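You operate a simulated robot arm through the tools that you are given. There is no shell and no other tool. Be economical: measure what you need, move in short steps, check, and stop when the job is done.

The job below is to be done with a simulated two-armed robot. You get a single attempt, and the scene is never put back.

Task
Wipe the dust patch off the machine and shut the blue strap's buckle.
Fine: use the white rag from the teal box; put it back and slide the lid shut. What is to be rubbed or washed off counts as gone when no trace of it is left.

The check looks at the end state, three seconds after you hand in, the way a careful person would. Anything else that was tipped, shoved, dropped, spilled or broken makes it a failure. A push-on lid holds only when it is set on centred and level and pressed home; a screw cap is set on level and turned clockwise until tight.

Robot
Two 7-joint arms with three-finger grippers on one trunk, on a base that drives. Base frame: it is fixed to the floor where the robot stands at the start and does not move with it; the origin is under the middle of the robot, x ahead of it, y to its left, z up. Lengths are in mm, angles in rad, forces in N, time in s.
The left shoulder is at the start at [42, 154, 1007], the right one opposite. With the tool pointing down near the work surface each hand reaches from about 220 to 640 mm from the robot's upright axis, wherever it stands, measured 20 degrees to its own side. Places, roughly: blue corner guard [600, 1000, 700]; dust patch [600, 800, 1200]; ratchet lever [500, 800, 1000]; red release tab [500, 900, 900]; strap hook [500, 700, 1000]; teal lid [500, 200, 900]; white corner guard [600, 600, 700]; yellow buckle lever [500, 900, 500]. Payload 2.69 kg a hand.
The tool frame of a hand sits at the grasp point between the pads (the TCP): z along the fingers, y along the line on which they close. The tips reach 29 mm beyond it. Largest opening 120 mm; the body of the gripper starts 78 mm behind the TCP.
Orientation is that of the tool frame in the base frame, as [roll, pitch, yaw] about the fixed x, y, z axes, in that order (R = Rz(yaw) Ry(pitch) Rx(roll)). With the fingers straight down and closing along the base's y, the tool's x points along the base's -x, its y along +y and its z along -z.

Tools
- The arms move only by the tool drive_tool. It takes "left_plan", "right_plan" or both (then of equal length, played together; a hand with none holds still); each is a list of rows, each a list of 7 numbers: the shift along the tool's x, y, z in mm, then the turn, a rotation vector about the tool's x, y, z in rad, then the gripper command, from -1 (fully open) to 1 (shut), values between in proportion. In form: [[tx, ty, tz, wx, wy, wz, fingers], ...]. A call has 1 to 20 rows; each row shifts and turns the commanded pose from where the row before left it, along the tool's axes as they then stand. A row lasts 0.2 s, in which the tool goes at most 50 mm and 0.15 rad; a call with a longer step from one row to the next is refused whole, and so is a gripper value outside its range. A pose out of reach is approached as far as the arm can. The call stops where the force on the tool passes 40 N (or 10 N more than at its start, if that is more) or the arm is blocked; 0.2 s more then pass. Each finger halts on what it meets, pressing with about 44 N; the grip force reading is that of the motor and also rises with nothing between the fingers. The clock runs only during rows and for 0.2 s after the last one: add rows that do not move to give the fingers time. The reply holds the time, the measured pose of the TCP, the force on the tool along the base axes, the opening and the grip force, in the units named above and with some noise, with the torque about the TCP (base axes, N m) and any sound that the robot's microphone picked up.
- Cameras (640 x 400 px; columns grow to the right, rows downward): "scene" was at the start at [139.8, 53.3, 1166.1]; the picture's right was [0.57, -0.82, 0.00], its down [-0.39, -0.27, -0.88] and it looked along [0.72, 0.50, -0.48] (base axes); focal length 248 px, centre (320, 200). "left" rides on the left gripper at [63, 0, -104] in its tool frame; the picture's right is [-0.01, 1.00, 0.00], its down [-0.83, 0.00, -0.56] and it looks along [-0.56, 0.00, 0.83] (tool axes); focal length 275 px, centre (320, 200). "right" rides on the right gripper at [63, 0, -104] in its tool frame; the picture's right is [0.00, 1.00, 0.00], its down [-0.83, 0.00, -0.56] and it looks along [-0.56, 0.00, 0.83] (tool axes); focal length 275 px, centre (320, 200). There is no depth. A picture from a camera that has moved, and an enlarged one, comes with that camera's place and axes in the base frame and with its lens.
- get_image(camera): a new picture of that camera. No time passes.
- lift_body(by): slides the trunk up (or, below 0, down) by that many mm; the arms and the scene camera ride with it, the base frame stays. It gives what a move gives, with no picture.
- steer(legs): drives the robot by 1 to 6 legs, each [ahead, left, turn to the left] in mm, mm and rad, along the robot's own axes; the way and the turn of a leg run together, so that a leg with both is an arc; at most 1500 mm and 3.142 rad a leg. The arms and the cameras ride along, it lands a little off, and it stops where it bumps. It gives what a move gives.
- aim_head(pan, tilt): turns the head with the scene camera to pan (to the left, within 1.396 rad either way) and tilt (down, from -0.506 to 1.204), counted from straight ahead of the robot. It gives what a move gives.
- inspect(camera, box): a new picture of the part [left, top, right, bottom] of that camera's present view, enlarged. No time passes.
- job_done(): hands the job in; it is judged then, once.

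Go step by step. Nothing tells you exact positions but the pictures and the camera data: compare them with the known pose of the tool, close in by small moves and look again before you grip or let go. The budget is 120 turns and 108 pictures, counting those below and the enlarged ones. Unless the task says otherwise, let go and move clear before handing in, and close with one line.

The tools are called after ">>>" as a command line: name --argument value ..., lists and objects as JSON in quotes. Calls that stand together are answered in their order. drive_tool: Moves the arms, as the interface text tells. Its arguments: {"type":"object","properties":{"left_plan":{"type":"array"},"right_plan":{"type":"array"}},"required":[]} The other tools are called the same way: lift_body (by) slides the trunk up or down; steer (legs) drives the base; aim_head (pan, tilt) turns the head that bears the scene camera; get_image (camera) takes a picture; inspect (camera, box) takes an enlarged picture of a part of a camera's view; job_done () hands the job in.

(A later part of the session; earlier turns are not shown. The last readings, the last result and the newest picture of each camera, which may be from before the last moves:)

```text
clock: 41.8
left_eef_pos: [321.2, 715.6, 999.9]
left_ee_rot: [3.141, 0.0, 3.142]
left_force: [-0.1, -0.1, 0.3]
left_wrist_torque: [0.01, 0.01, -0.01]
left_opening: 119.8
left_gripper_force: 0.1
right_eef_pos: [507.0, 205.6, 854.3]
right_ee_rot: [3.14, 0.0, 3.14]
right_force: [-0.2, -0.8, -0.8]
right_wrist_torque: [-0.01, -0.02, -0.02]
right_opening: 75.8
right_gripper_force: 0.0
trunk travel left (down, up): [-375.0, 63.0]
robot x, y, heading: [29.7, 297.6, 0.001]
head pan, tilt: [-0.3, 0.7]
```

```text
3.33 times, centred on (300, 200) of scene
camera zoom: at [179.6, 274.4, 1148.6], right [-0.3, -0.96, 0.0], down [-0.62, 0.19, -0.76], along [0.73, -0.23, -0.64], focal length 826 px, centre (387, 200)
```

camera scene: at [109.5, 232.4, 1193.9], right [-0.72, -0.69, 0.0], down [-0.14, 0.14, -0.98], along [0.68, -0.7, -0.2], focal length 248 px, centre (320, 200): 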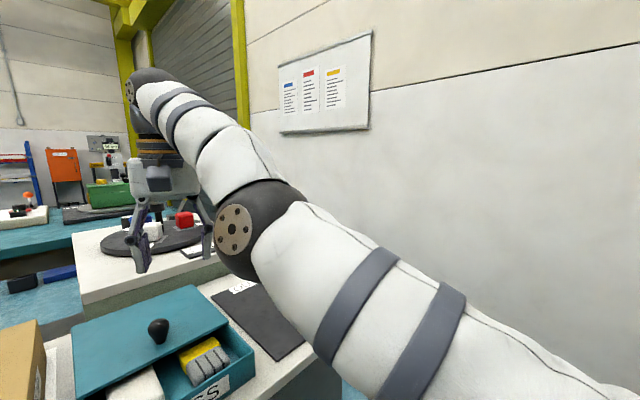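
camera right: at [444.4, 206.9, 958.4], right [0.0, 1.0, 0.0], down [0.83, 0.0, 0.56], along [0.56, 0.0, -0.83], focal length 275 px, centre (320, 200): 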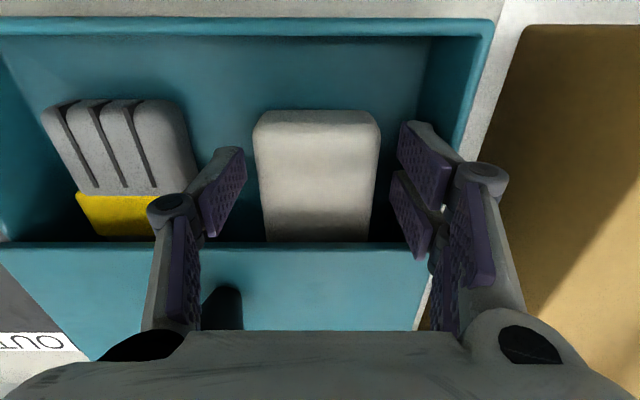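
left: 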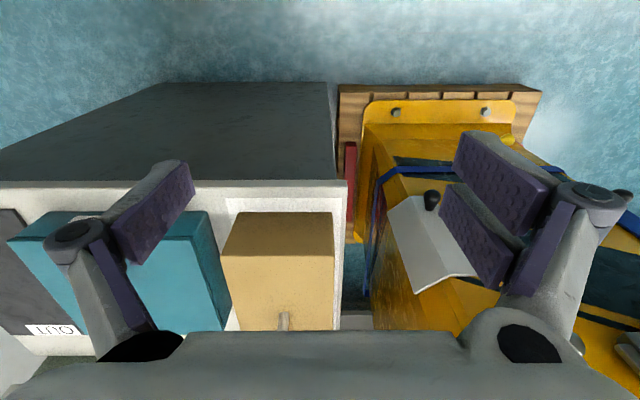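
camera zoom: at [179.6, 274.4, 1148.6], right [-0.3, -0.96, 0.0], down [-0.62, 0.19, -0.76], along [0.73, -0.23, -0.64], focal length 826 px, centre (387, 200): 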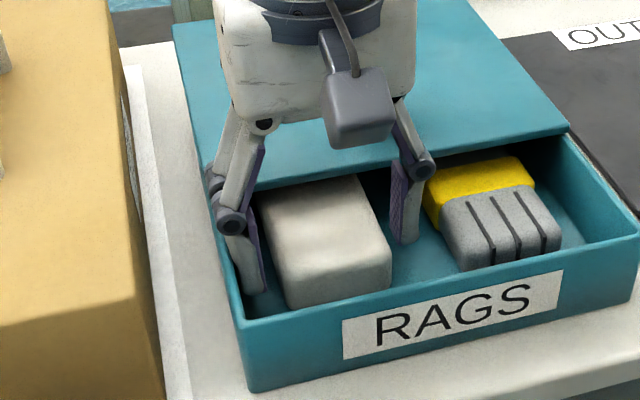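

The fingers straddle the rag well. I nudge 8 mm in, 8 mm down, and close.

>>> drive_tool --right_plan '[[-8, -1, 4, 0, 0, 0, -0.27], [0, 0, 4, 0, 0, 0, -0.27], [0, 0, 0, 0, 0, 0, 0.2], [0, 0, 0, 0, 0, 0, 1], [0, 0, 0, 0, 0, 0, 1]]'

>>> drive_tool --right_plan '[[0, 0, -15, 0, 0, 0, 1], [0, 0, -20, 0, 0, 0, 1], [8, 0, -25, 0, 0, 0, 1], [20, 0, -25, 0, 0, 0, 1], [30, 0, -25, 0, 0, 0, 1]]'

>>> get_image --camera "right"

>>> get_image --camera "scene"

```text
clock: 43.0
left_eef_pos: [320.7, 715.8, 999.9]
left_ee_rot: [3.141, 0.001, 3.141]
left_force: [0.0, 0.0, -0.1]
left_wrist_torque: [-0.01, 0.03, -0.02]
left_opening: 120.0
left_gripper_force: 0.0
right_eef_pos: [516.0, 202.7, 846.6]
right_ee_rot: [3.141, 0.004, 3.139]
right_force: [0.1, -0.8, 2.3]
right_wrist_torque: [0.01, 0.0, 0.06]
right_opening: 60.9
right_gripper_force: 44.0
trunk travel left (down, up): [-375.0, 63.0]
robot x, y, heading: [33.1, 296.6, -0.004]
head pan, tilt: [-0.3, 0.7]
```

```text
clock: 43.5
left_eef_pos: [322.2, 716.6, 999.4]
left_ee_rot: [3.141, 0.0, -3.14]
left_force: [-1.5, 0.0, 0.6]
left_wrist_torque: [0.02, -0.04, 0.0]
left_opening: 120.2
left_gripper_force: 0.0
right_eef_pos: [510.2, 203.4, 861.7]
right_ee_rot: [-3.14, -0.025, 3.141]
right_force: [0.6, 0.8, -21.0]
right_wrist_torque: [0.23, 0.49, 0.04]
right_opening: 60.9
right_gripper_force: 43.8
trunk travel left (down, up): [-375.0, 63.0]
robot x, y, heading: [34.4, 297.3, -0.001]
head pan, tilt: [-0.3, 0.7]
stopped in row 2 (right hand): the force on the tool passed its limit at 53 N (the readings are from after the stop); the commanded pose is now the measured one
```

```text
78 pictures are left
camera right: at [449.3, 204.4, 967.7], right [0.0, 1.0, 0.0], down [0.84, 0.01, 0.54], along [0.54, 0.0, -0.84], focal length 275 px, centre (320, 200)
```

right: 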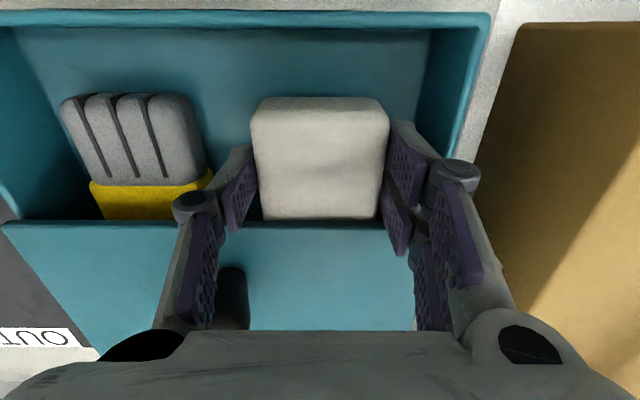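

```text
77 pictures are left
camera scene: at [180.3, 274.3, 1148.2], right [-0.3, -0.96, 0.0], down [-0.62, 0.19, -0.76], along [0.73, -0.23, -0.64], focal length 248 px, centre (320, 200)
```

scene: 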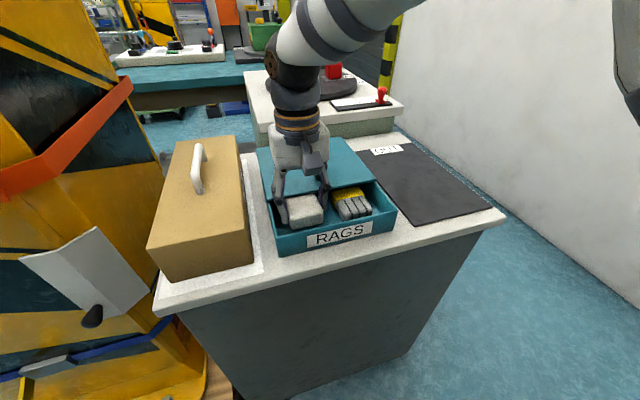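

The rag's rear catches under the lid. I lower a little, slide it toward the front wall, then lift gently.

>>> drive_tool --right_plan '[[0, 0, 8, 0, 0.025, 0, 1], [8, 0, 0, 0, 0, 0, 1], [8, 0, 0, 0, 0, 0, 1], [4, 0, 0, 0, 0, 0, 1], [0, 0, -6, 0, 0, 0, 1], [0, 0, -6, 0, 0, 0, 1], [0, 0, -6, 0, 0, 0, 1], [0, 0, -6, 0, 0, 0, 1]]'

>>> inspect --camera "scene" --box '[220, 140, 380, 260]'

```text
clock: 45.3
left_eef_pos: [322.4, 715.0, 999.2]
left_ee_rot: [3.139, 0.001, -3.141]
left_force: [0.3, 0.8, 0.0]
left_wrist_torque: [0.0, 0.0, 0.02]
left_opening: 119.9
left_gripper_force: 0.0
right_eef_pos: [491.9, 203.0, 880.4]
right_ee_rot: [-3.14, -0.045, -3.141]
right_force: [-1.3, 2.2, -27.5]
right_wrist_torque: [-0.11, 1.42, 0.15]
right_opening: 61.0
right_gripper_force: 44.1
trunk travel left (down, up): [-375.0, 63.0]
robot x, y, heading: [33.4, 296.7, -0.001]
head pan, tilt: [-0.3, 0.7]
```

```text
3.33 times, centred on (300, 200) of scene
camera zoom: at [181.1, 274.3, 1148.3], right [-0.3, -0.96, 0.0], down [-0.62, 0.19, -0.76], along [0.73, -0.23, -0.65], focal length 826 px, centre (387, 200)
```

zoom: 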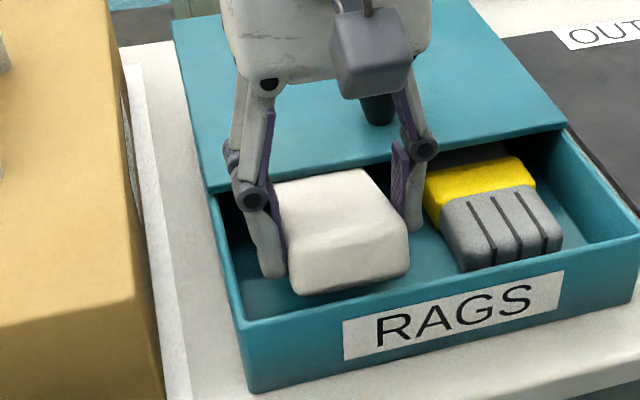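

The rear edge is still caught; I tip the rag's front up and draw it forward out from beneath the lid.

>>> drive_tool --right_plan '[[0, 0, 4, 0, 0, 0, 1], [3, 0, 0, 0, 0.1, 0, 1], [4, 0, 0, 0, 0.1, 0, 1], [5, 0, 0, 0, 0.1, 0, 1], [6, 0, -2, 0, 0, 0, 1], [6, 0, -2, 0, 0, 0, 1]]'

>>> inspect --camera "scene" --box '[220, 140, 380, 260]'

```text
clock: 46.7
left_eef_pos: [323.3, 716.2, 999.8]
left_ee_rot: [-3.141, 0.001, -3.14]
left_force: [0.0, 0.6, -0.4]
left_wrist_torque: [0.01, -0.06, 0.0]
left_opening: 120.2
left_gripper_force: 0.0
right_eef_pos: [473.2, 202.2, 889.4]
right_ee_rot: [-3.14, -0.338, 3.14]
right_force: [29.9, -0.9, 22.8]
right_wrist_torque: [-0.21, -0.56, 0.22]
right_opening: 61.0
right_gripper_force: 44.0
trunk travel left (down, up): [-375.0, 63.0]
robot x, y, heading: [32.5, 297.4, -0.0]
head pan, tilt: [-0.3, 0.7]
```

```text
3.33 times, centred on (300, 200) of scene
camera zoom: at [181.5, 274.8, 1148.6], right [-0.3, -0.96, 0.0], down [-0.62, 0.19, -0.76], along [0.73, -0.23, -0.65], focal length 826 px, centre (387, 200)
```

zoom: 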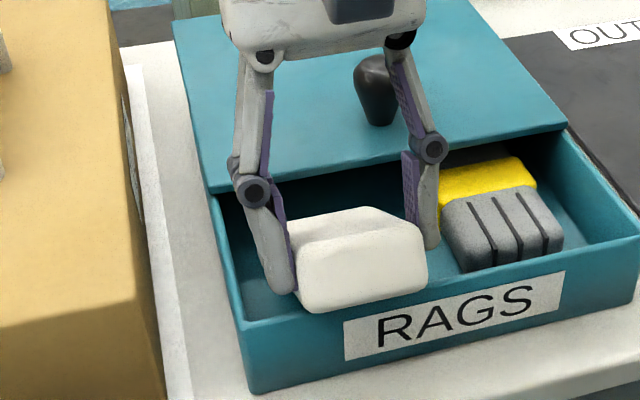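

The rag now tilts clear of the lid. I relax 3 mm off the front wall and lift straight up.

>>> drive_tool --right_plan '[[-1, 0, -8, 0, 0, 0, 1], [2.7, 0, -7.5, 0, 0, 0, 1], [3.5, 0, -9.5, 0, 0, 0, 1], [5, 0, -14, 0, 0, 0, 1], [7, 0, -19, 0, 0, 0, 1], [7, 0, -19, 0, 0, 0, 1], [7, 0, -19, 0, 0, 0, 1]]'

>>> get_image --camera "scene"

```text
clock: 48.3
left_eef_pos: [322.2, 716.3, 1000.8]
left_ee_rot: [3.141, 0.003, -3.14]
left_force: [-0.5, 0.2, -0.4]
left_wrist_torque: [0.02, 0.02, 0.04]
left_opening: 119.9
left_gripper_force: 0.1
right_eef_pos: [472.3, 202.4, 988.9]
right_ee_rot: [-3.141, -0.342, 3.139]
right_force: [0.3, -0.5, -0.9]
right_wrist_torque: [-0.02, -0.01, 0.01]
right_opening: 60.9
right_gripper_force: 44.6
trunk travel left (down, up): [-375.0, 63.0]
robot x, y, heading: [35.0, 303.8, -0.001]
head pan, tilt: [-0.3, 0.7]
```

```text
74 pictures are left
camera scene: at [179.3, 274.5, 1148.6], right [-0.3, -0.96, 0.0], down [-0.62, 0.19, -0.77], along [0.73, -0.23, -0.64], focal length 248 px, centre (320, 200)
```

scene: 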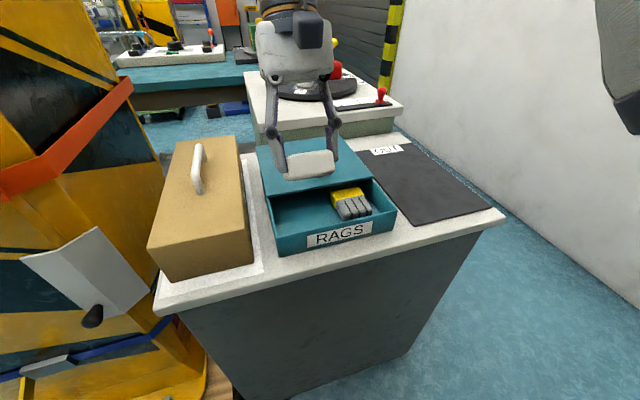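

The rag is held. I back off and drive left to face the dust patch (estimated y≈829, z≈1185).

>>> steer --legs '[[-300, 0, 0], [0, 620, 0]]'

>>> aim_head --pan -0.15 --tilt 0.35

>>> get_image --camera "scene"

```text
clock: 55.1
left_eef_pos: [33.9, 1331.5, 999.9]
left_ee_rot: [-3.141, 0.002, 3.134]
left_force: [0.0, -0.4, -0.4]
left_wrist_torque: [-0.03, -0.01, 0.03]
left_opening: 120.1
left_gripper_force: 0.0
right_eef_pos: [181.7, 816.6, 987.9]
right_ee_rot: [-3.14, -0.342, 3.132]
right_force: [0.3, -0.1, -0.2]
right_wrist_torque: [-0.02, 0.0, 0.0]
right_opening: 60.7
right_gripper_force: 44.0
trunk travel left (down, up): [-375.0, 63.0]
robot x, y, heading: [-257.6, 916.5, -0.006]
head pan, tilt: [-0.3, 0.7]
```

```text
clock: 56.0
left_eef_pos: [35.4, 1332.4, 1000.3]
left_ee_rot: [3.139, 0.001, 3.133]
left_force: [0.0, 0.1, 0.3]
left_wrist_torque: [0.0, -0.04, 0.02]
left_opening: 120.0
left_gripper_force: 0.0
right_eef_pos: [182.3, 815.2, 989.3]
right_ee_rot: [-3.14, -0.343, 3.133]
right_force: [-0.4, 1.0, -1.5]
right_wrist_torque: [-0.02, 0.01, 0.0]
right_opening: 60.8
right_gripper_force: 44.1
trunk travel left (down, up): [-375.0, 63.0]
robot x, y, heading: [-255.2, 917.1, -0.005]
head pan, tilt: [-0.15, 0.351]
```

```text
73 pictures are left
camera scene: at [-100.1, 902.5, 1179.9], right [-0.16, -0.99, 0.0], down [-0.34, 0.05, -0.94], along [0.93, -0.15, -0.34], focal length 248 px, centre (320, 200)
```

scene: 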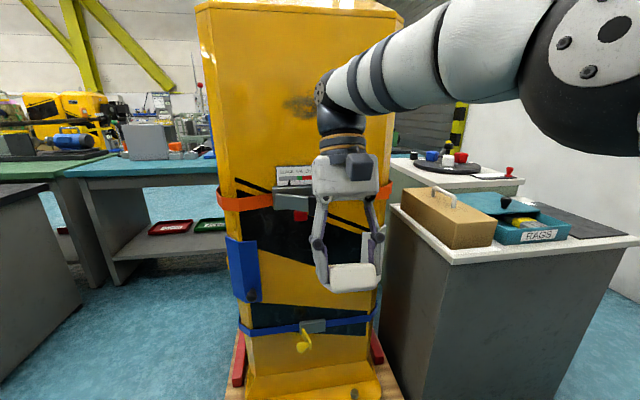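

Two views intersect: dust centre about (604, 843, 1188). I zoom on the buckle while it is in clear view.

>>> inspect --camera "scene" --box '[250, 290, 370, 370]'

>>> inspect --camera "scene" --box '[240, 60, 400, 160]'

```text
5.00 times, centred on (310, 330) of scene
camera zoom: at [-100.1, 902.5, 1179.9], right [-0.16, -0.99, 0.0], down [-0.34, 0.05, -0.94], along [0.93, -0.15, -0.34], focal length 1239 px, centre (370, -450)
```

zoom: 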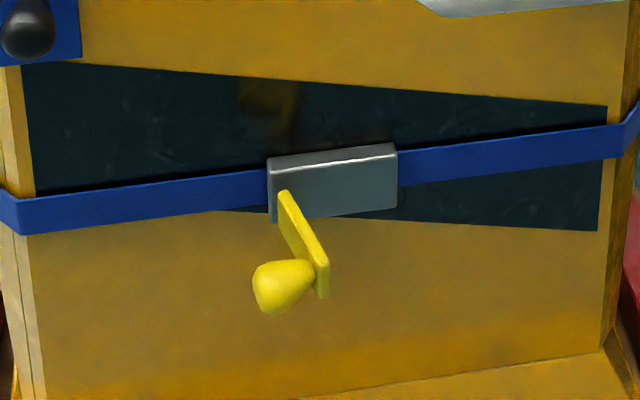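

```text
4.00 times, centred on (320, 110) of scene
camera zoom: at [-100.1, 902.5, 1179.9], right [-0.16, -0.99, 0.0], down [-0.34, 0.05, -0.94], along [0.93, -0.15, -0.34], focal length 991 px, centre (320, 560)
```

zoom: 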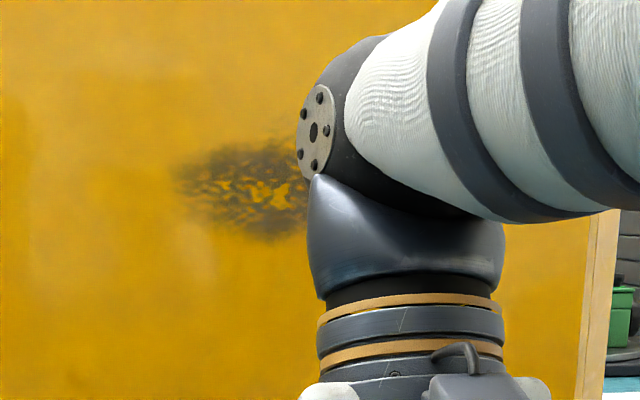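

The buckle lever sticks out and down from its box. First the wiping: raise the trunk and turn the right hand to point forward.

>>> lift_body --by 60

>>> drive_tool --right_plan '[[0, 0, 0, 0, -0.147, 0, 1], [0, 0, 0, 0, -0.147, 0, 1], [0, 0, 0, 0, -0.147, 0, 1], [0, 0, 0, 0, -0.147, 0, 1], [0, 0, 0, 0, -0.147, 0, 1], [0, 0, 0, 0, -0.147, 0, 1], [0, 0, 0, 0, -0.147, 0, 1], [0, 0, 0, 0, -0.147, 0, 1], [0, 0, 0, 0, -0.147, 0, 1], [0, 0, 0, 0, -0.147, 0, 1], [0, 0, 0, 0, -0.147, 0, 1], [0, 0, 0, 0, -0.147, 0, 1], [0, 0, 0, 0, -0.147, 0, 1]]'

```text
clock: 57.0
left_eef_pos: [34.6, 1331.5, 1059.9]
left_ee_rot: [3.14, -0.003, 3.135]
left_force: [0.1, 0.7, 0.0]
left_wrist_torque: [-0.02, 0.04, 0.01]
left_opening: 119.7
left_gripper_force: 0.1
right_eef_pos: [182.2, 817.7, 1046.4]
right_ee_rot: [-3.139, -0.346, 3.134]
right_force: [0.1, -0.2, -1.0]
right_wrist_torque: [0.01, 0.05, -0.01]
right_opening: 60.8
right_gripper_force: 44.3
trunk travel left (down, up): [-435.0, 3.0]
robot x, y, heading: [-257.1, 918.8, -0.007]
head pan, tilt: [-0.15, 0.351]
```

```text
clock: 59.8
left_eef_pos: [33.7, 1332.9, 1059.1]
left_ee_rot: [3.141, 0.001, 3.133]
left_force: [-0.3, 0.7, 0.3]
left_wrist_torque: [0.01, 0.01, 0.0]
left_opening: 119.9
left_gripper_force: 0.0
right_eef_pos: [181.8, 817.6, 1048.5]
right_ee_rot: [3.138, 1.57, 3.131]
right_force: [0.4, -0.3, -1.0]
right_wrist_torque: [0.02, 0.01, -0.01]
right_opening: 60.9
right_gripper_force: 44.3
trunk travel left (down, up): [-435.0, 3.0]
robot x, y, heading: [-260.7, 918.3, -0.01]
head pan, tilt: [-0.15, 0.351]
```

Rotated cleanly. I raise the hand to the dust height and look.

>>> drive_tool --right_plan '[[-23, 3, 0, 0, 0, 0, 1], [-23, 3, 0, 0, 0, 0, 1], [-23, 3, 0, 0, 0, 0, 1], [-23, 3, 0, 0, 0, 0, 1], [-23, 3, 0, 0, 0, 0, 1], [-23, 0, 0, 0, 0, 0, 1]]'

>>> aim_head --pan -0.15 --tilt 0.2

>>> get_image --camera "scene"

>>> get_image --camera "right"

```text
clock: 61.2
left_eef_pos: [32.8, 1332.3, 1060.4]
left_ee_rot: [3.139, 0.001, 3.135]
left_force: [-0.4, -0.4, -0.3]
left_wrist_torque: [0.03, 0.0, 0.0]
left_opening: 119.9
left_gripper_force: 0.0
right_eef_pos: [181.6, 832.2, 1188.0]
right_ee_rot: [-2.542, 1.569, -2.55]
right_force: [-0.1, 0.4, -0.3]
right_wrist_torque: [0.0, 0.02, 0.0]
right_opening: 60.9
right_gripper_force: 43.7
trunk travel left (down, up): [-435.0, 3.0]
robot x, y, heading: [-256.8, 916.6, -0.005]
head pan, tilt: [-0.15, 0.351]
```

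```text
clock: 61.9
left_eef_pos: [34.7, 1332.2, 1059.6]
left_ee_rot: [-3.141, 0.003, 3.134]
left_force: [-0.5, 0.1, 0.3]
left_wrist_torque: [-0.02, 0.02, 0.0]
left_opening: 120.0
left_gripper_force: 0.0
right_eef_pos: [181.3, 833.7, 1187.6]
right_ee_rot: [-2.479, 1.568, -2.485]
right_force: [0.0, -0.1, -0.3]
right_wrist_torque: [-0.01, -0.04, 0.01]
right_opening: 61.2
right_gripper_force: 44.3
trunk travel left (down, up): [-435.0, 3.0]
robot x, y, heading: [-260.0, 913.7, -0.012]
head pan, tilt: [-0.15, 0.201]
```

```text
70 pictures are left
camera scene: at [-158.3, 902.9, 1262.4], right [-0.16, -0.99, 0.0], down [-0.2, 0.03, -0.98], along [0.97, -0.15, -0.2], focal length 248 px, centre (320, 200)
```

scene: 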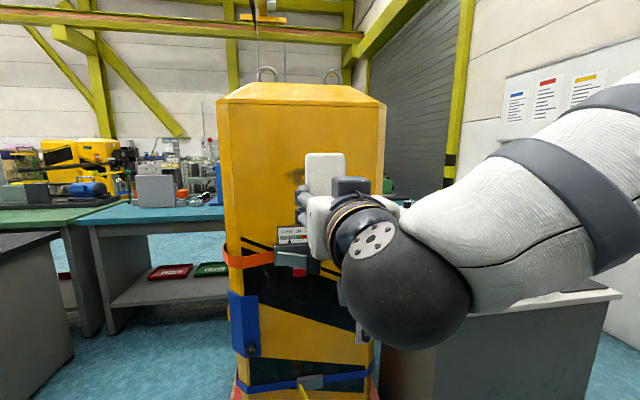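

```text
69 pictures are left
camera right: at [78.3, 835.4, 1124.7], right [0.01, 1.0, -0.01], down [-0.55, 0.01, 0.83], along [0.83, 0.0, 0.55], focal length 275 px, centre (320, 200)
```

right: 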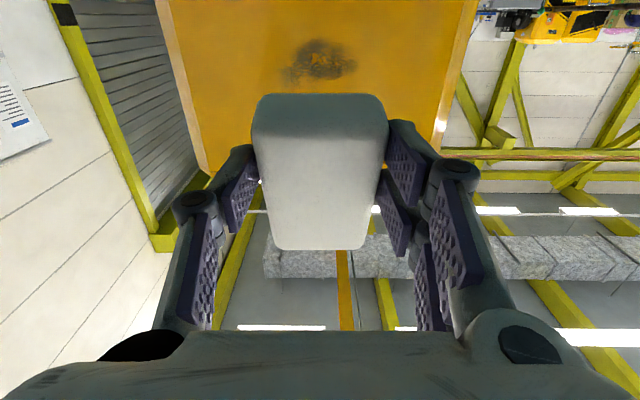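

The dust centre is about (585, 830, 1186), roughly 113 mm wide and 70 mm high. I drive ahead 240 mm so the rag comes near, then look.

>>> steer --legs '[[240, 0, 0.01]]'

>>> get_image --camera "right"

>>> get_image --camera "scene"

```text
clock: 63.7
left_eef_pos: [269.5, 1334.4, 1060.4]
left_ee_rot: [3.141, 0.002, -3.138]
left_force: [0.2, 0.4, -0.3]
left_wrist_torque: [0.01, 0.01, 0.02]
left_opening: 120.0
left_gripper_force: 0.1
right_eef_pos: [423.1, 837.8, 1187.1]
right_ee_rot: [-2.502, 1.566, -2.496]
right_force: [0.0, -0.4, -1.5]
right_wrist_torque: [-0.04, 0.04, -0.01]
right_opening: 61.2
right_gripper_force: 43.8
trunk travel left (down, up): [-435.0, 3.0]
robot x, y, heading: [-17.6, 913.6, 0.001]
head pan, tilt: [-0.15, 0.201]
```

```text
68 pictures are left
camera right: at [318.7, 838.6, 1124.9], right [0.0, 1.0, -0.01], down [-0.55, 0.0, 0.83], along [0.83, 0.01, 0.55], focal length 275 px, centre (320, 200)
```

right: 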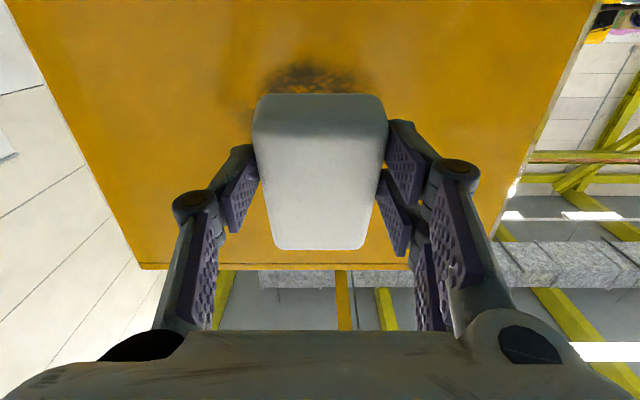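

```text
67 pictures are left
camera scene: at [81.4, 903.5, 1262.5], right [-0.15, -0.99, 0.0], down [-0.2, 0.03, -0.98], along [0.97, -0.14, -0.2], focal length 248 px, centre (320, 200)
```

scene: 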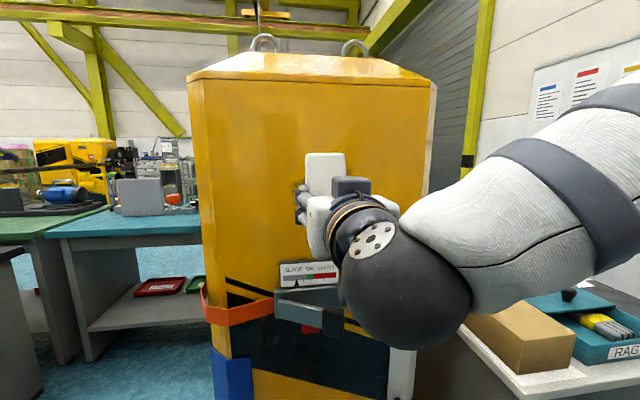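

Close to the wall now. I creep forward until contact shows.

>>> drive_tool --right_plan '[[0, -5, 20, 0, 0, 0, 1], [0, -2, 20, 0, 0, 0, 1], [0, 0, 12, 0, 0, 0, 1], [0, 0, 6, 0, 0, 0, 1], [0, 0, 6, 0, 0, 0, 1], [0, 0, 5, 0, 0, 0, 1]]'

>>> inspect --camera "scene" --box '[260, 120, 380, 240]'

```text
clock: 65.1
left_eef_pos: [269.1, 1335.4, 1060.9]
left_ee_rot: [-3.141, 0.003, -3.138]
left_force: [0.7, 0.0, 0.8]
left_wrist_torque: [0.03, 0.01, -0.03]
left_opening: 119.8
left_gripper_force: 0.0
right_eef_pos: [490.6, 830.4, 1187.6]
right_ee_rot: [-2.368, 1.566, -2.365]
right_force: [-1.3, 0.7, -0.7]
right_wrist_torque: [0.03, 0.02, 0.0]
right_opening: 60.9
right_gripper_force: 43.8
trunk travel left (down, up): [-435.0, 3.0]
robot x, y, heading: [-14.2, 915.3, 0.006]
head pan, tilt: [-0.15, 0.201]
```

```text
3.33 times, centred on (320, 180) of scene
camera zoom: at [81.0, 903.5, 1262.5], right [-0.15, -0.99, 0.0], down [-0.2, 0.03, -0.98], along [0.97, -0.14, -0.2], focal length 826 px, centre (320, 267)
```

zoom: 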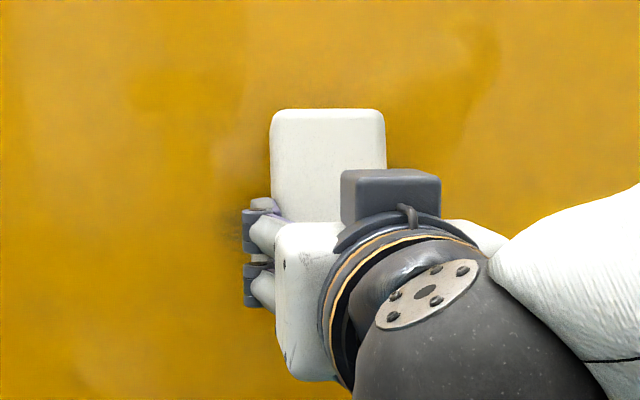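

No contact yet. I continue forward in 4 mm steps.

>>> drive_tool --right_plan '[[0, 0, 5, 0, 0, 0, 1], [0, 0, 5, 0, 0, 0, 1], [0, 0, 5, 0, 0, 0, 1], [0, 0, 4, 0, 0, 0, 1], [0, 0, 4, 0, 0, 0, 1], [0, 0, 4, 0, 0, 0, 1], [0, 0, 3, 0, 0, 0, 1]]'

```text
clock: 66.7
left_eef_pos: [264.8, 1333.8, 1060.9]
left_ee_rot: [3.141, 0.004, -3.138]
left_force: [0.1, 0.1, 0.4]
left_wrist_torque: [-0.01, 0.0, 0.01]
left_opening: 120.0
left_gripper_force: 0.0
right_eef_pos: [517.9, 829.8, 1188.1]
right_ee_rot: [-1.826, 1.569, -1.825]
right_force: [-29.1, -1.6, -11.1]
right_wrist_torque: [-0.04, -0.28, -0.17]
right_opening: 61.1
right_gripper_force: 44.2
trunk travel left (down, up): [-435.0, 3.0]
robot x, y, heading: [-15.4, 915.9, 0.004]
head pan, tilt: [-0.15, 0.201]
```

Contact at TCP x≈518. I ease off slightly and rub side to side.

>>> drive_tool --right_plan '[[0, 0, -1.5, 0, 0, 0, 1], [0, -12, 0, 0, 0, 0, 1], [0, -12, 0, 0, 0, 0, 1], [0, -12, 0, 0, 0, 0, 1], [0, -12, 0, 0, 0, 0, 1], [0, 12, 0, 0, 0, 0, 1], [0, 14, 0, 0, 0, 0, 1], [0, 14, 0, 0, 0, 0, 1], [0, 14, 0, 0, 0, 0, 1], [0, 14, 0, 0, 0, 0, 1], [0, 14, 0, 0, 0, 0, 1], [0, 14, 0, 0, 0, 0, 1]]'

>>> get_image --camera "right"

>>> get_image --camera "scene"

```text
clock: 69.3
left_eef_pos: [266.0, 1334.0, 1060.7]
left_ee_rot: [3.14, 0.004, -3.139]
left_force: [-0.6, -0.5, -0.1]
left_wrist_torque: [0.02, -0.02, 0.01]
left_opening: 120.0
left_gripper_force: 0.0
right_eef_pos: [517.7, 878.8, 1187.8]
right_ee_rot: [-1.791, 1.57, -1.789]
right_force: [-14.7, -4.0, -1.0]
right_wrist_torque: [0.0, -0.1, -0.26]
right_opening: 61.1
right_gripper_force: 44.6
trunk travel left (down, up): [-435.0, 3.0]
robot x, y, heading: [-20.6, 915.4, 0.005]
head pan, tilt: [-0.15, 0.201]
```

```text
65 pictures are left
camera right: at [413.4, 879.8, 1125.6], right [0.0, 1.0, -0.01], down [-0.56, 0.0, 0.83], along [0.83, 0.01, 0.56], focal length 275 px, centre (320, 200)
```

right: 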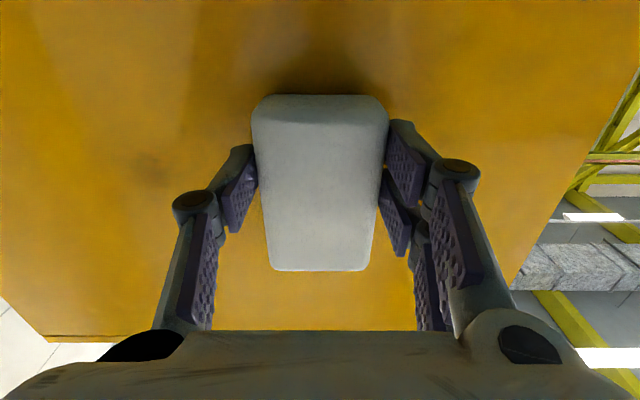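

```text
64 pictures are left
camera scene: at [78.5, 902.9, 1262.7], right [-0.15, -0.99, 0.0], down [-0.2, 0.03, -0.98], along [0.97, -0.14, -0.2], focal length 248 px, centre (320, 200)
```

scene: 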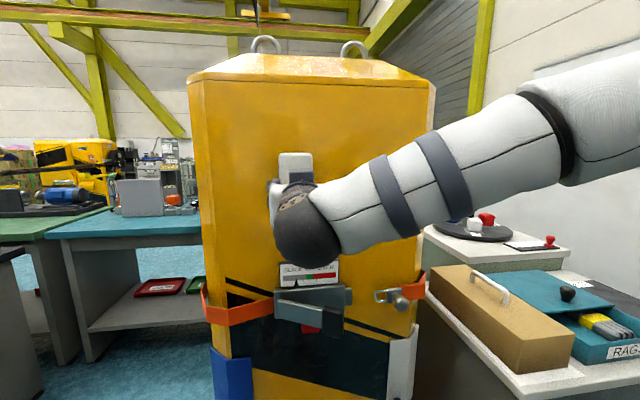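

Most of it is gone; a faint trace remains near y≈781. I make more strokes, shifted up and down.

>>> drive_tool --right_plan '[[-10, 0, 0, 0, 0, 0, 1], [-8, -8, 0, 0, 0, 0, 1], [0, -14, 0, 0, 0, 0, 1], [0, -14, 0, 0, 0, 0, 1], [0, -14, 0, 0, 0, 0, 1], [0, -14, 0, 0, 0, 0, 1], [0, -14, 0, 0, 0, 0, 1], [0, -14, 0, 0, 0, 0, 1], [0, -14, 0, 0, 0, 0, 1], [10, -6, 0, 0, 0, 0, 1], [12, 0, 0, 0, 0, 0, 1], [0, 14, 0, 0, 0, 0, 1], [0, 14, 0, 0, 0, 0, 1], [0, 14, 0, 0, 0, 0, 1], [0, 14, 0, 0, 0, 0, 1], [0, 14, 0, 0, 0, 0, 1], [0, 14, 0, 0, 0, 0, 1], [0, 14, 0, 0, 0, 0, 1], [0, 14, 0, 0, 0, 0, 1]]'

>>> drive_tool --right_plan '[[12, 0, 0.5, 0, 0, 0, 1], [10, -8, 0, 0, 0, 0, 1], [0, -14, 0, 0, 0, 0, 1], [0, -14, 0, 0, 0, 0, 1], [0, -14, 0, 0, 0, 0, 1], [0, -14, 0, 0, 0, 0, 1], [0, -14, 0, 0, 0, 0, 1], [0, -14, 0, 0, 0, 0, 1], [0, -14, 0, 0, 0, 0, 1], [0, 0, -15, 0, 0, 0, 1], [0, 0, -25, 0, 0, 0, 1], [0, 0, -30, 0, 0, 0, 1]]'

>>> get_image --camera "right"

>>> get_image --camera "scene"

```text
clock: 73.3
left_eef_pos: [267.4, 1334.0, 1060.6]
left_ee_rot: [3.141, 0.004, -3.139]
left_force: [0.1, -0.1, 0.0]
left_wrist_torque: [0.0, 0.02, 0.0]
left_opening: 119.8
left_gripper_force: 0.2
right_eef_pos: [517.7, 879.2, 1184.6]
right_ee_rot: [-2.038, 1.569, -2.035]
right_force: [-11.1, -1.8, -1.4]
right_wrist_torque: [-0.1, -0.01, -0.21]
right_opening: 60.8
right_gripper_force: 44.0
trunk travel left (down, up): [-435.0, 3.0]
robot x, y, heading: [-17.4, 916.8, 0.003]
head pan, tilt: [-0.15, 0.201]
```

```text
clock: 75.9
left_eef_pos: [267.5, 1334.4, 1060.3]
left_ee_rot: [3.139, 0.002, -3.138]
left_force: [-0.1, 0.5, -0.1]
left_wrist_torque: [0.0, -0.04, -0.04]
left_opening: 120.1
left_gripper_force: 0.0
right_eef_pos: [449.6, 772.6, 1161.3]
right_ee_rot: [-2.309, 1.567, -2.308]
right_force: [0.1, 0.3, 0.0]
right_wrist_torque: [0.0, 0.02, -0.02]
right_opening: 60.8
right_gripper_force: 44.1
trunk travel left (down, up): [-435.0, 3.0]
robot x, y, heading: [-21.0, 914.0, -0.001]
head pan, tilt: [-0.15, 0.201]
```

```text
63 pictures are left
camera right: at [346.3, 772.8, 1099.0], right [0.0, 1.0, -0.01], down [-0.55, 0.0, 0.83], along [0.83, 0.01, 0.55], focal length 275 px, centre (320, 200)
```

right: 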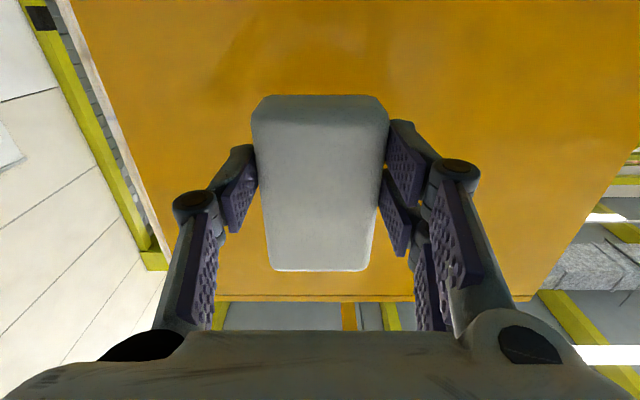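

```text
62 pictures are left
camera scene: at [80.5, 903.5, 1262.5], right [-0.15, -0.99, 0.0], down [-0.2, 0.03, -0.98], along [0.97, -0.14, -0.2], focal length 248 px, centre (320, 200)
```

scene: 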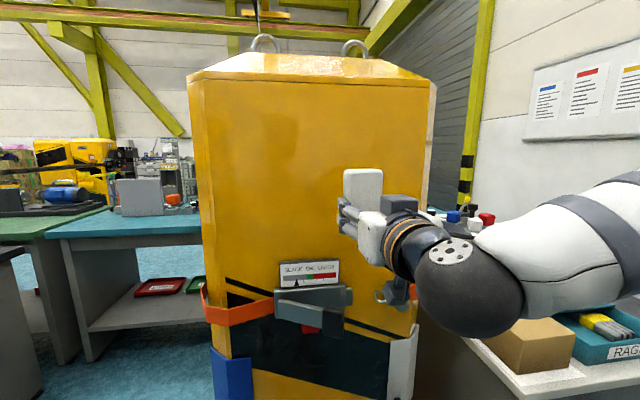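

It looks clean; I check enlarged.

>>> inspect --camera "scene" --box '[230, 110, 390, 230]'

>>> inspect --camera "right" --box '[180, 0, 500, 200]'

```text
3.33 times, centred on (310, 170) of scene
camera zoom: at [80.5, 903.5, 1262.5], right [-0.15, -0.99, 0.0], down [-0.2, 0.03, -0.98], along [0.97, -0.14, -0.2], focal length 826 px, centre (353, 300)
```

zoom: 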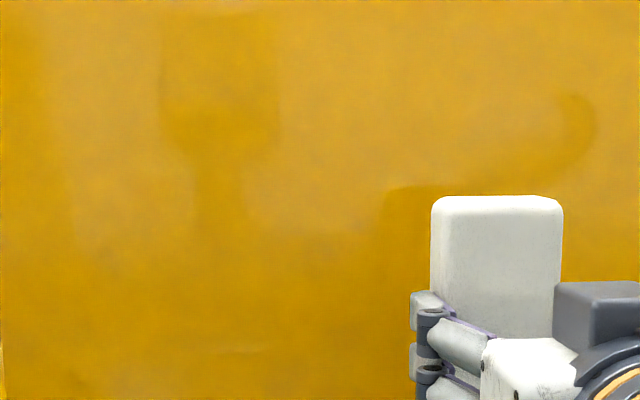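

```text
2.00 times, centred on (340, 100) of right
camera zoom: at [346.3, 772.8, 1099.0], right [0.0, 1.0, -0.01], down [-0.55, 0.0, 0.83], along [0.83, 0.01, 0.55], focal length 551 px, centre (280, 400)
```

zoom: 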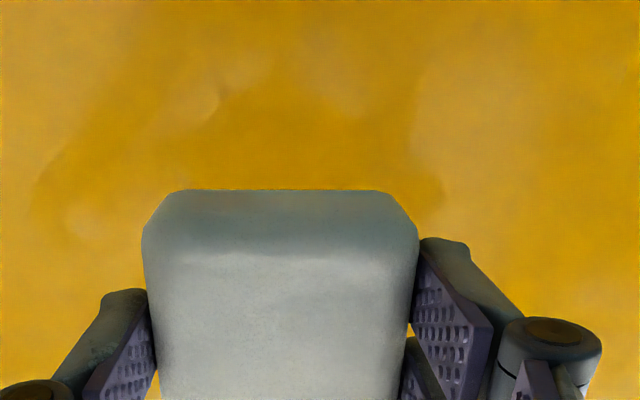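

The wall looks clean. I back off to verify without occlusion and get another look at the buckle.

>>> steer --legs '[[-250, 0, 0], [0, -250, 0]]'

>>> aim_head --pan 0.25 --tilt 0.35

>>> get_image --camera "scene"

```text
clock: 79.8
left_eef_pos: [17.1, 1084.3, 1060.2]
left_ee_rot: [3.14, 0.002, -3.137]
left_force: [-0.7, -0.4, 0.0]
left_wrist_torque: [0.03, -0.01, 0.0]
left_opening: 119.9
left_gripper_force: 0.0
right_eef_pos: [200.4, 523.2, 1161.6]
right_ee_rot: [-2.482, 1.57, -2.477]
right_force: [0.1, -1.2, -0.7]
right_wrist_torque: [-0.04, 0.01, 0.02]
right_opening: 61.0
right_gripper_force: 44.2
trunk travel left (down, up): [-435.0, 3.0]
robot x, y, heading: [-267.5, 667.1, 0.007]
head pan, tilt: [-0.15, 0.201]
```

```text
clock: 80.7
left_eef_pos: [16.1, 1085.0, 1060.7]
left_ee_rot: [-3.14, 0.002, -3.135]
left_force: [-0.9, -0.7, -0.7]
left_wrist_torque: [0.0, 0.03, 0.01]
left_opening: 120.0
left_gripper_force: 0.1
right_eef_pos: [200.9, 522.3, 1162.5]
right_ee_rot: [-2.408, 1.567, -2.399]
right_force: [-0.6, -0.7, 0.1]
right_wrist_torque: [0.01, 0.0, 0.0]
right_opening: 61.3
right_gripper_force: 44.3
trunk travel left (down, up): [-435.0, 3.0]
robot x, y, heading: [-267.4, 667.3, 0.005]
head pan, tilt: [0.25, 0.351]
```

```text
59 pictures are left
camera scene: at [-172.1, 689.8, 1248.5], right [0.25, -0.97, 0.0], down [-0.33, -0.09, -0.94], along [0.91, 0.24, -0.34], focal length 248 px, centre (320, 200)
```

scene: 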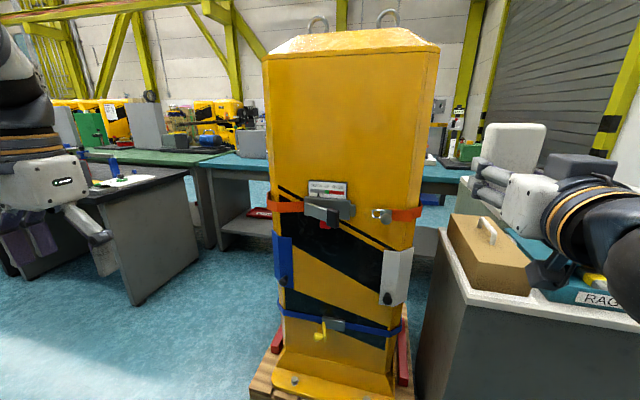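

>>> inspect --camera "scene" --box '[280, 80, 420, 180]'

>>> inspect --camera "scene" --box '[280, 290, 390, 360]'

```text
4.00 times, centred on (350, 130) of scene
camera zoom: at [-172.1, 689.8, 1248.5], right [0.25, -0.97, 0.0], down [-0.33, -0.09, -0.94], along [0.91, 0.24, -0.34], focal length 991 px, centre (200, 480)
```

zoom: 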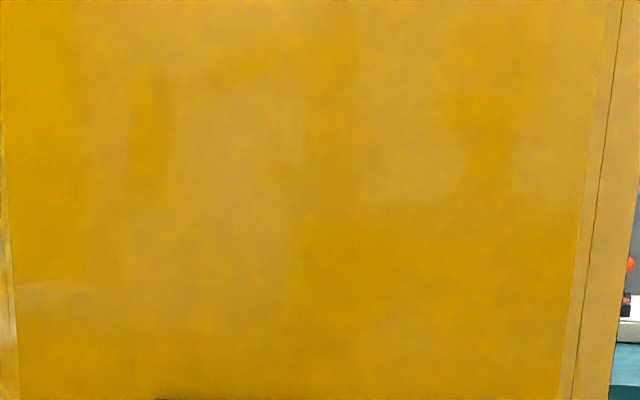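

```text
5.71 times, centred on (335, 325) of scene
camera zoom: at [-172.1, 689.8, 1248.5], right [0.25, -0.97, 0.0], down [-0.33, -0.09, -0.94], along [0.91, 0.24, -0.34], focal length 1416 px, centre (234, -514)
```

zoom: 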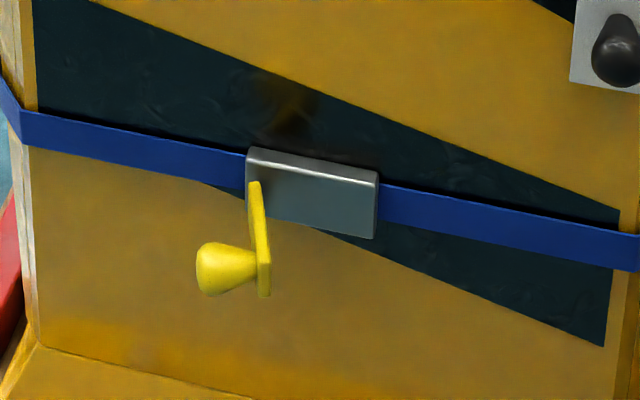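

The dust is gone. Triangulation gives the buckle lever's knob at about (474, 862, 484), hinge axis along y, lever angled out and down. First I return the rag: turn the hand down again and drive back to the box.

>>> drive_tool --right_plan '[[0, 0, -5, 0, 0.143, 0, 1], [0, 0, -5, 0, 0.143, 0, 1], [0, 0, -5, 0, 0.143, 0, 1], [0, 0, -5, 0, 0.143, 0, 1], [0, 0, 0, 0, 0.143, 0, 1], [0, 0, 0, 0, 0.143, 0, 1], [0, 0, 0, 0, 0.143, 0, 1], [0, 0, 0, 0, 0.143, 0, 1], [0, 0, 0, 0, 0.143, 0, 1], [0, 0, 0, 0, 0.143, 0, 1], [0, 0, 0, 0, 0.14, 0, 1]]'

>>> drive_tool --right_plan '[[10, -10, 15, 0, 0, 0, 1], [20, 0, 20, 0, 0, 0, 1], [0, 0, 20, 0, 0, 0, 1], [0, 0, 20, 0, 0, 0, 1], [0, 0, 20, 0, 0, 0, 1]]'

>>> steer --legs '[[0, -367, -0.005], [302, 0, 0]]'

>>> aim_head --pan -0.3 --tilt 0.7

>>> get_image --camera "scene"

>>> get_image --camera "right"

```text
clock: 83.1
left_eef_pos: [17.3, 1084.2, 1059.8]
left_ee_rot: [-3.142, 0.0, -3.134]
left_force: [-0.2, 0.3, -0.8]
left_wrist_torque: [-0.02, -0.01, 0.05]
left_opening: 120.1
left_gripper_force: 0.1
right_eef_pos: [180.7, 522.3, 1165.6]
right_ee_rot: [-3.141, -0.002, -3.133]
right_force: [0.6, -0.4, -0.3]
right_wrist_torque: [0.01, 0.04, 0.0]
right_opening: 60.9
right_gripper_force: 44.1
trunk travel left (down, up): [-435.0, 3.0]
robot x, y, heading: [-272.7, 665.5, 0.004]
head pan, tilt: [0.25, 0.351]
```

```text
clock: 84.3
left_eef_pos: [16.6, 1084.0, 1059.5]
left_ee_rot: [3.14, 0.002, -3.137]
left_force: [-0.4, -0.3, 0.5]
left_wrist_torque: [0.03, 0.0, 0.02]
left_opening: 119.8
left_gripper_force: 0.1
right_eef_pos: [151.3, 512.9, 1072.0]
right_ee_rot: [-3.139, 0.001, -3.135]
right_force: [0.2, -0.3, 0.3]
right_wrist_torque: [-0.01, 0.01, 0.06]
right_opening: 61.2
right_gripper_force: 43.8
trunk travel left (down, up): [-435.0, 3.0]
robot x, y, heading: [-265.7, 662.9, 0.008]
head pan, tilt: [0.25, 0.351]
```

```text
clock: 89.3
left_eef_pos: [317.1, 718.7, 1060.3]
left_ee_rot: [3.14, 0.001, -3.141]
left_force: [-0.1, -0.1, -0.5]
left_wrist_torque: [0.05, 0.01, 0.02]
left_opening: 120.2
left_gripper_force: 0.0
right_eef_pos: [446.1, 147.9, 1070.8]
right_ee_rot: [-3.14, 0.0, 3.141]
right_force: [0.0, -0.2, -0.2]
right_wrist_torque: [-0.02, 0.01, 0.01]
right_opening: 60.9
right_gripper_force: 44.0
trunk travel left (down, up): [-435.0, 3.0]
robot x, y, heading: [25.3, 302.8, -0.004]
head pan, tilt: [0.25, 0.351]
```

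```text
clock: 90.2
left_eef_pos: [315.9, 717.9, 1061.0]
left_ee_rot: [3.141, 0.001, 3.141]
left_force: [0.5, 0.0, -0.5]
left_wrist_torque: [-0.03, 0.02, -0.01]
left_opening: 120.0
left_gripper_force: 0.1
right_eef_pos: [446.0, 146.8, 1072.1]
right_ee_rot: [-3.14, 0.0, 3.141]
right_force: [-0.4, -0.2, -0.7]
right_wrist_torque: [-0.02, 0.01, -0.01]
right_opening: 60.8
right_gripper_force: 43.9
trunk travel left (down, up): [-435.0, 3.0]
robot x, y, heading: [27.1, 301.1, -0.0]
head pan, tilt: [-0.3, 0.7]
```

```text
56 pictures are left
camera scene: at [116.0, 277.2, 1217.1], right [-0.29, -0.96, 0.0], down [-0.62, 0.19, -0.77], along [0.73, -0.23, -0.64], focal length 248 px, centre (320, 200)
```

scene: 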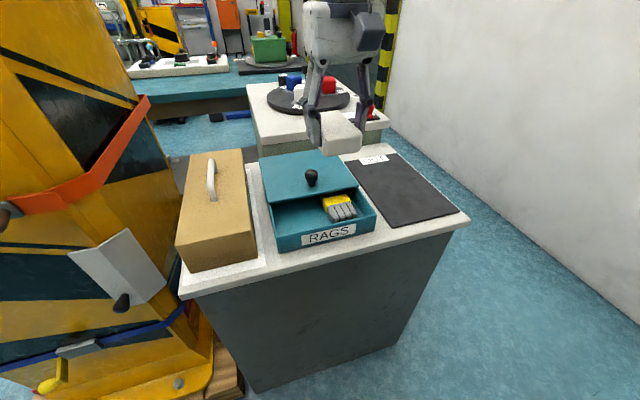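

```text
55 pictures are left
camera right: at [383.2, 148.5, 1175.5], right [0.0, 1.0, 0.0], down [0.83, 0.0, 0.56], along [0.56, 0.0, -0.83], focal length 275 px, centre (320, 200)
```

right: 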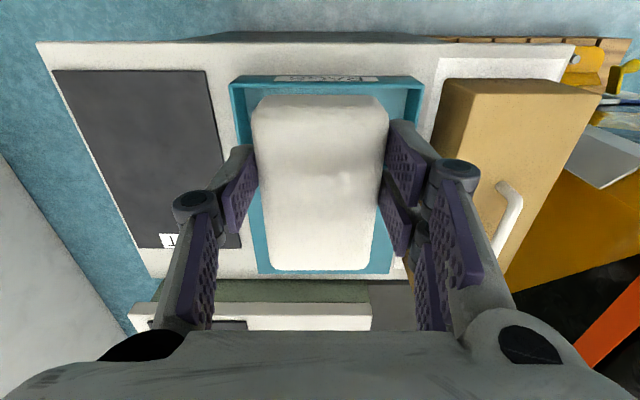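

I use the rag's end to nudge the knob further back so the opening is larger. Lower in front of the knob first.

>>> drive_tool --right_plan '[[0, 7, 30, 0, 0, 0, 1], [0, 0, 40, 0, 0, 0, 1], [0, 0, 40, 0, 0, 0, 1], [0, 0, 35, 0, 0, 0, 1], [0, 0, 9, 0, 0, 0, 1]]'

>>> inspect --camera "scene" --box '[240, 120, 400, 240]'

```text
clock: 91.5
left_eef_pos: [316.8, 718.1, 1060.4]
left_ee_rot: [3.14, 0.002, 3.141]
left_force: [-0.4, 0.3, -0.1]
left_wrist_torque: [0.01, 0.02, 0.01]
left_opening: 119.9
left_gripper_force: 0.0
right_eef_pos: [446.3, 152.2, 918.8]
right_ee_rot: [-3.14, 0.0, -3.141]
right_force: [-0.4, 0.2, -1.2]
right_wrist_torque: [-0.01, 0.02, 0.0]
right_opening: 61.0
right_gripper_force: 43.7
trunk travel left (down, up): [-435.0, 3.0]
robot x, y, heading: [29.9, 302.9, -0.003]
head pan, tilt: [-0.3, 0.7]
```

```text
3.33 times, centred on (320, 180) of scene
camera zoom: at [115.8, 277.2, 1217.1], right [-0.3, -0.96, 0.0], down [-0.62, 0.19, -0.76], along [0.73, -0.23, -0.64], focal length 826 px, centre (320, 267)
```

zoom: 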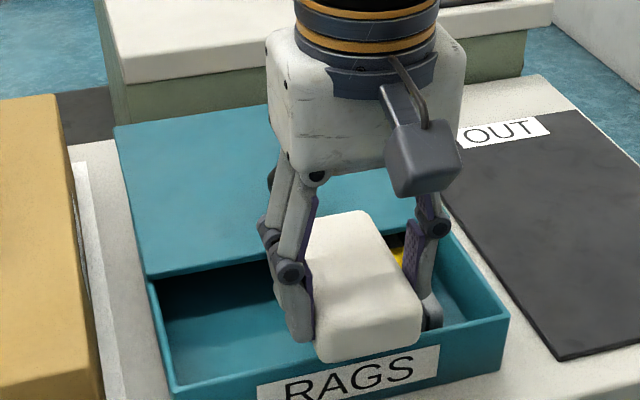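

>>> drive_tool --right_plan '[[-10, 1, 0, 0, 0, 0, 1], [-10, 1, 0, 0, 0, 0, 1], [-10, 0, 0, 0, 0, 0, 1], [-10, 0, 0, 0, 0, 0, 1], [-8, 0, 0, 0, 0, 0, 1], [-8, 0, 0, 0, 0, 0, 1], [-8, 0, 0, 0, 0, 0, 1], [-8, 0, 0, 0, 0, 0, 1], [-8, 0, 0, 0, 0, 0, 1]]'

>>> inspect --camera "scene" --box '[240, 120, 400, 240]'

```text
clock: 93.5
left_eef_pos: [315.8, 717.2, 1060.1]
left_ee_rot: [-3.141, 0.001, -3.141]
left_force: [0.2, -0.7, 0.5]
left_wrist_torque: [0.02, -0.01, 0.01]
left_opening: 119.9
left_gripper_force: 0.0
right_eef_pos: [526.2, 156.2, 917.3]
right_ee_rot: [-3.14, 0.002, -3.141]
right_force: [0.0, 0.2, -0.9]
right_wrist_torque: [-0.02, 0.03, -0.02]
right_opening: 60.7
right_gripper_force: 43.8
trunk travel left (down, up): [-435.0, 3.0]
robot x, y, heading: [29.6, 300.9, 0.0]
head pan, tilt: [-0.3, 0.7]
```

```text
3.33 times, centred on (320, 180) of scene
camera zoom: at [116.0, 277.2, 1217.1], right [-0.3, -0.96, 0.0], down [-0.62, 0.19, -0.76], along [0.73, -0.23, -0.64], focal length 826 px, centre (320, 267)
```

zoom: 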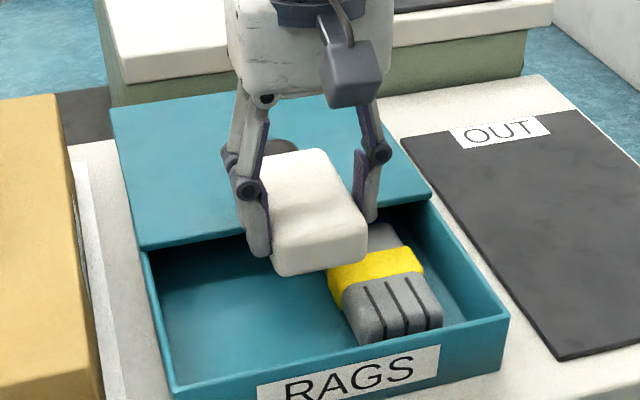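

The lid slid back easily; the opening is now ~120 mm. I move over the rag's place and lower it.

>>> drive_tool --right_plan '[[13, 10, -15, 0, 0, 0, 1], [13, 18, 0, 0, 0, 0, 1], [0, 19, 0, 0, 0, 0, 1], [0, 0, 20, 0, 0, 0, 1], [0, 0, 15, 0, 0, 0, 1]]'

>>> get_image --camera "right"

>>> inspect --camera "scene" --box '[240, 120, 400, 240]'

```text
clock: 94.7
left_eef_pos: [317.1, 717.8, 1059.2]
left_ee_rot: [-3.141, 0.002, -3.14]
left_force: [0.2, -0.2, -1.0]
left_wrist_torque: [0.02, 0.01, -0.01]
left_opening: 119.7
left_gripper_force: 0.1
right_eef_pos: [499.6, 200.6, 897.2]
right_ee_rot: [-3.139, -0.002, 3.14]
right_force: [-0.1, -0.7, -0.9]
right_wrist_torque: [-0.01, -0.01, 0.0]
right_opening: 60.9
right_gripper_force: 44.3
trunk travel left (down, up): [-435.0, 3.0]
robot x, y, heading: [27.5, 297.8, 0.0]
head pan, tilt: [-0.3, 0.7]
```

```text
52 pictures are left
camera right: at [437.0, 202.4, 1001.9], right [0.0, 1.0, 0.0], down [0.83, 0.0, 0.56], along [0.56, 0.0, -0.83], focal length 275 px, centre (320, 200)
```

right: 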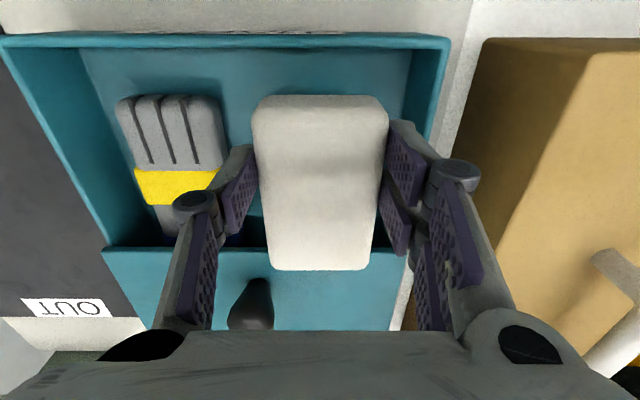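

```text
3.33 times, centred on (320, 180) of scene
camera zoom: at [116.0, 277.2, 1217.0], right [-0.3, -0.96, 0.0], down [-0.62, 0.19, -0.76], along [0.73, -0.23, -0.64], focal length 826 px, centre (320, 267)
```

zoom: 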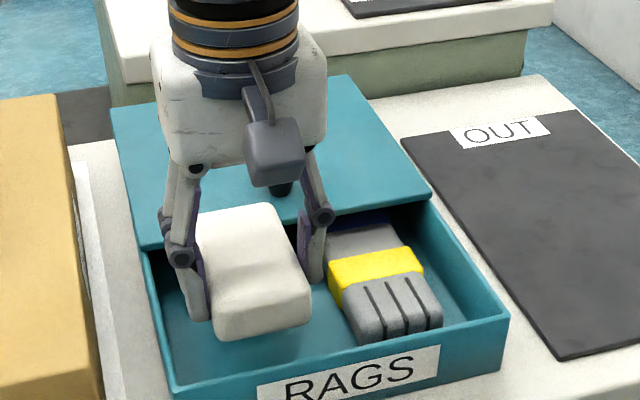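

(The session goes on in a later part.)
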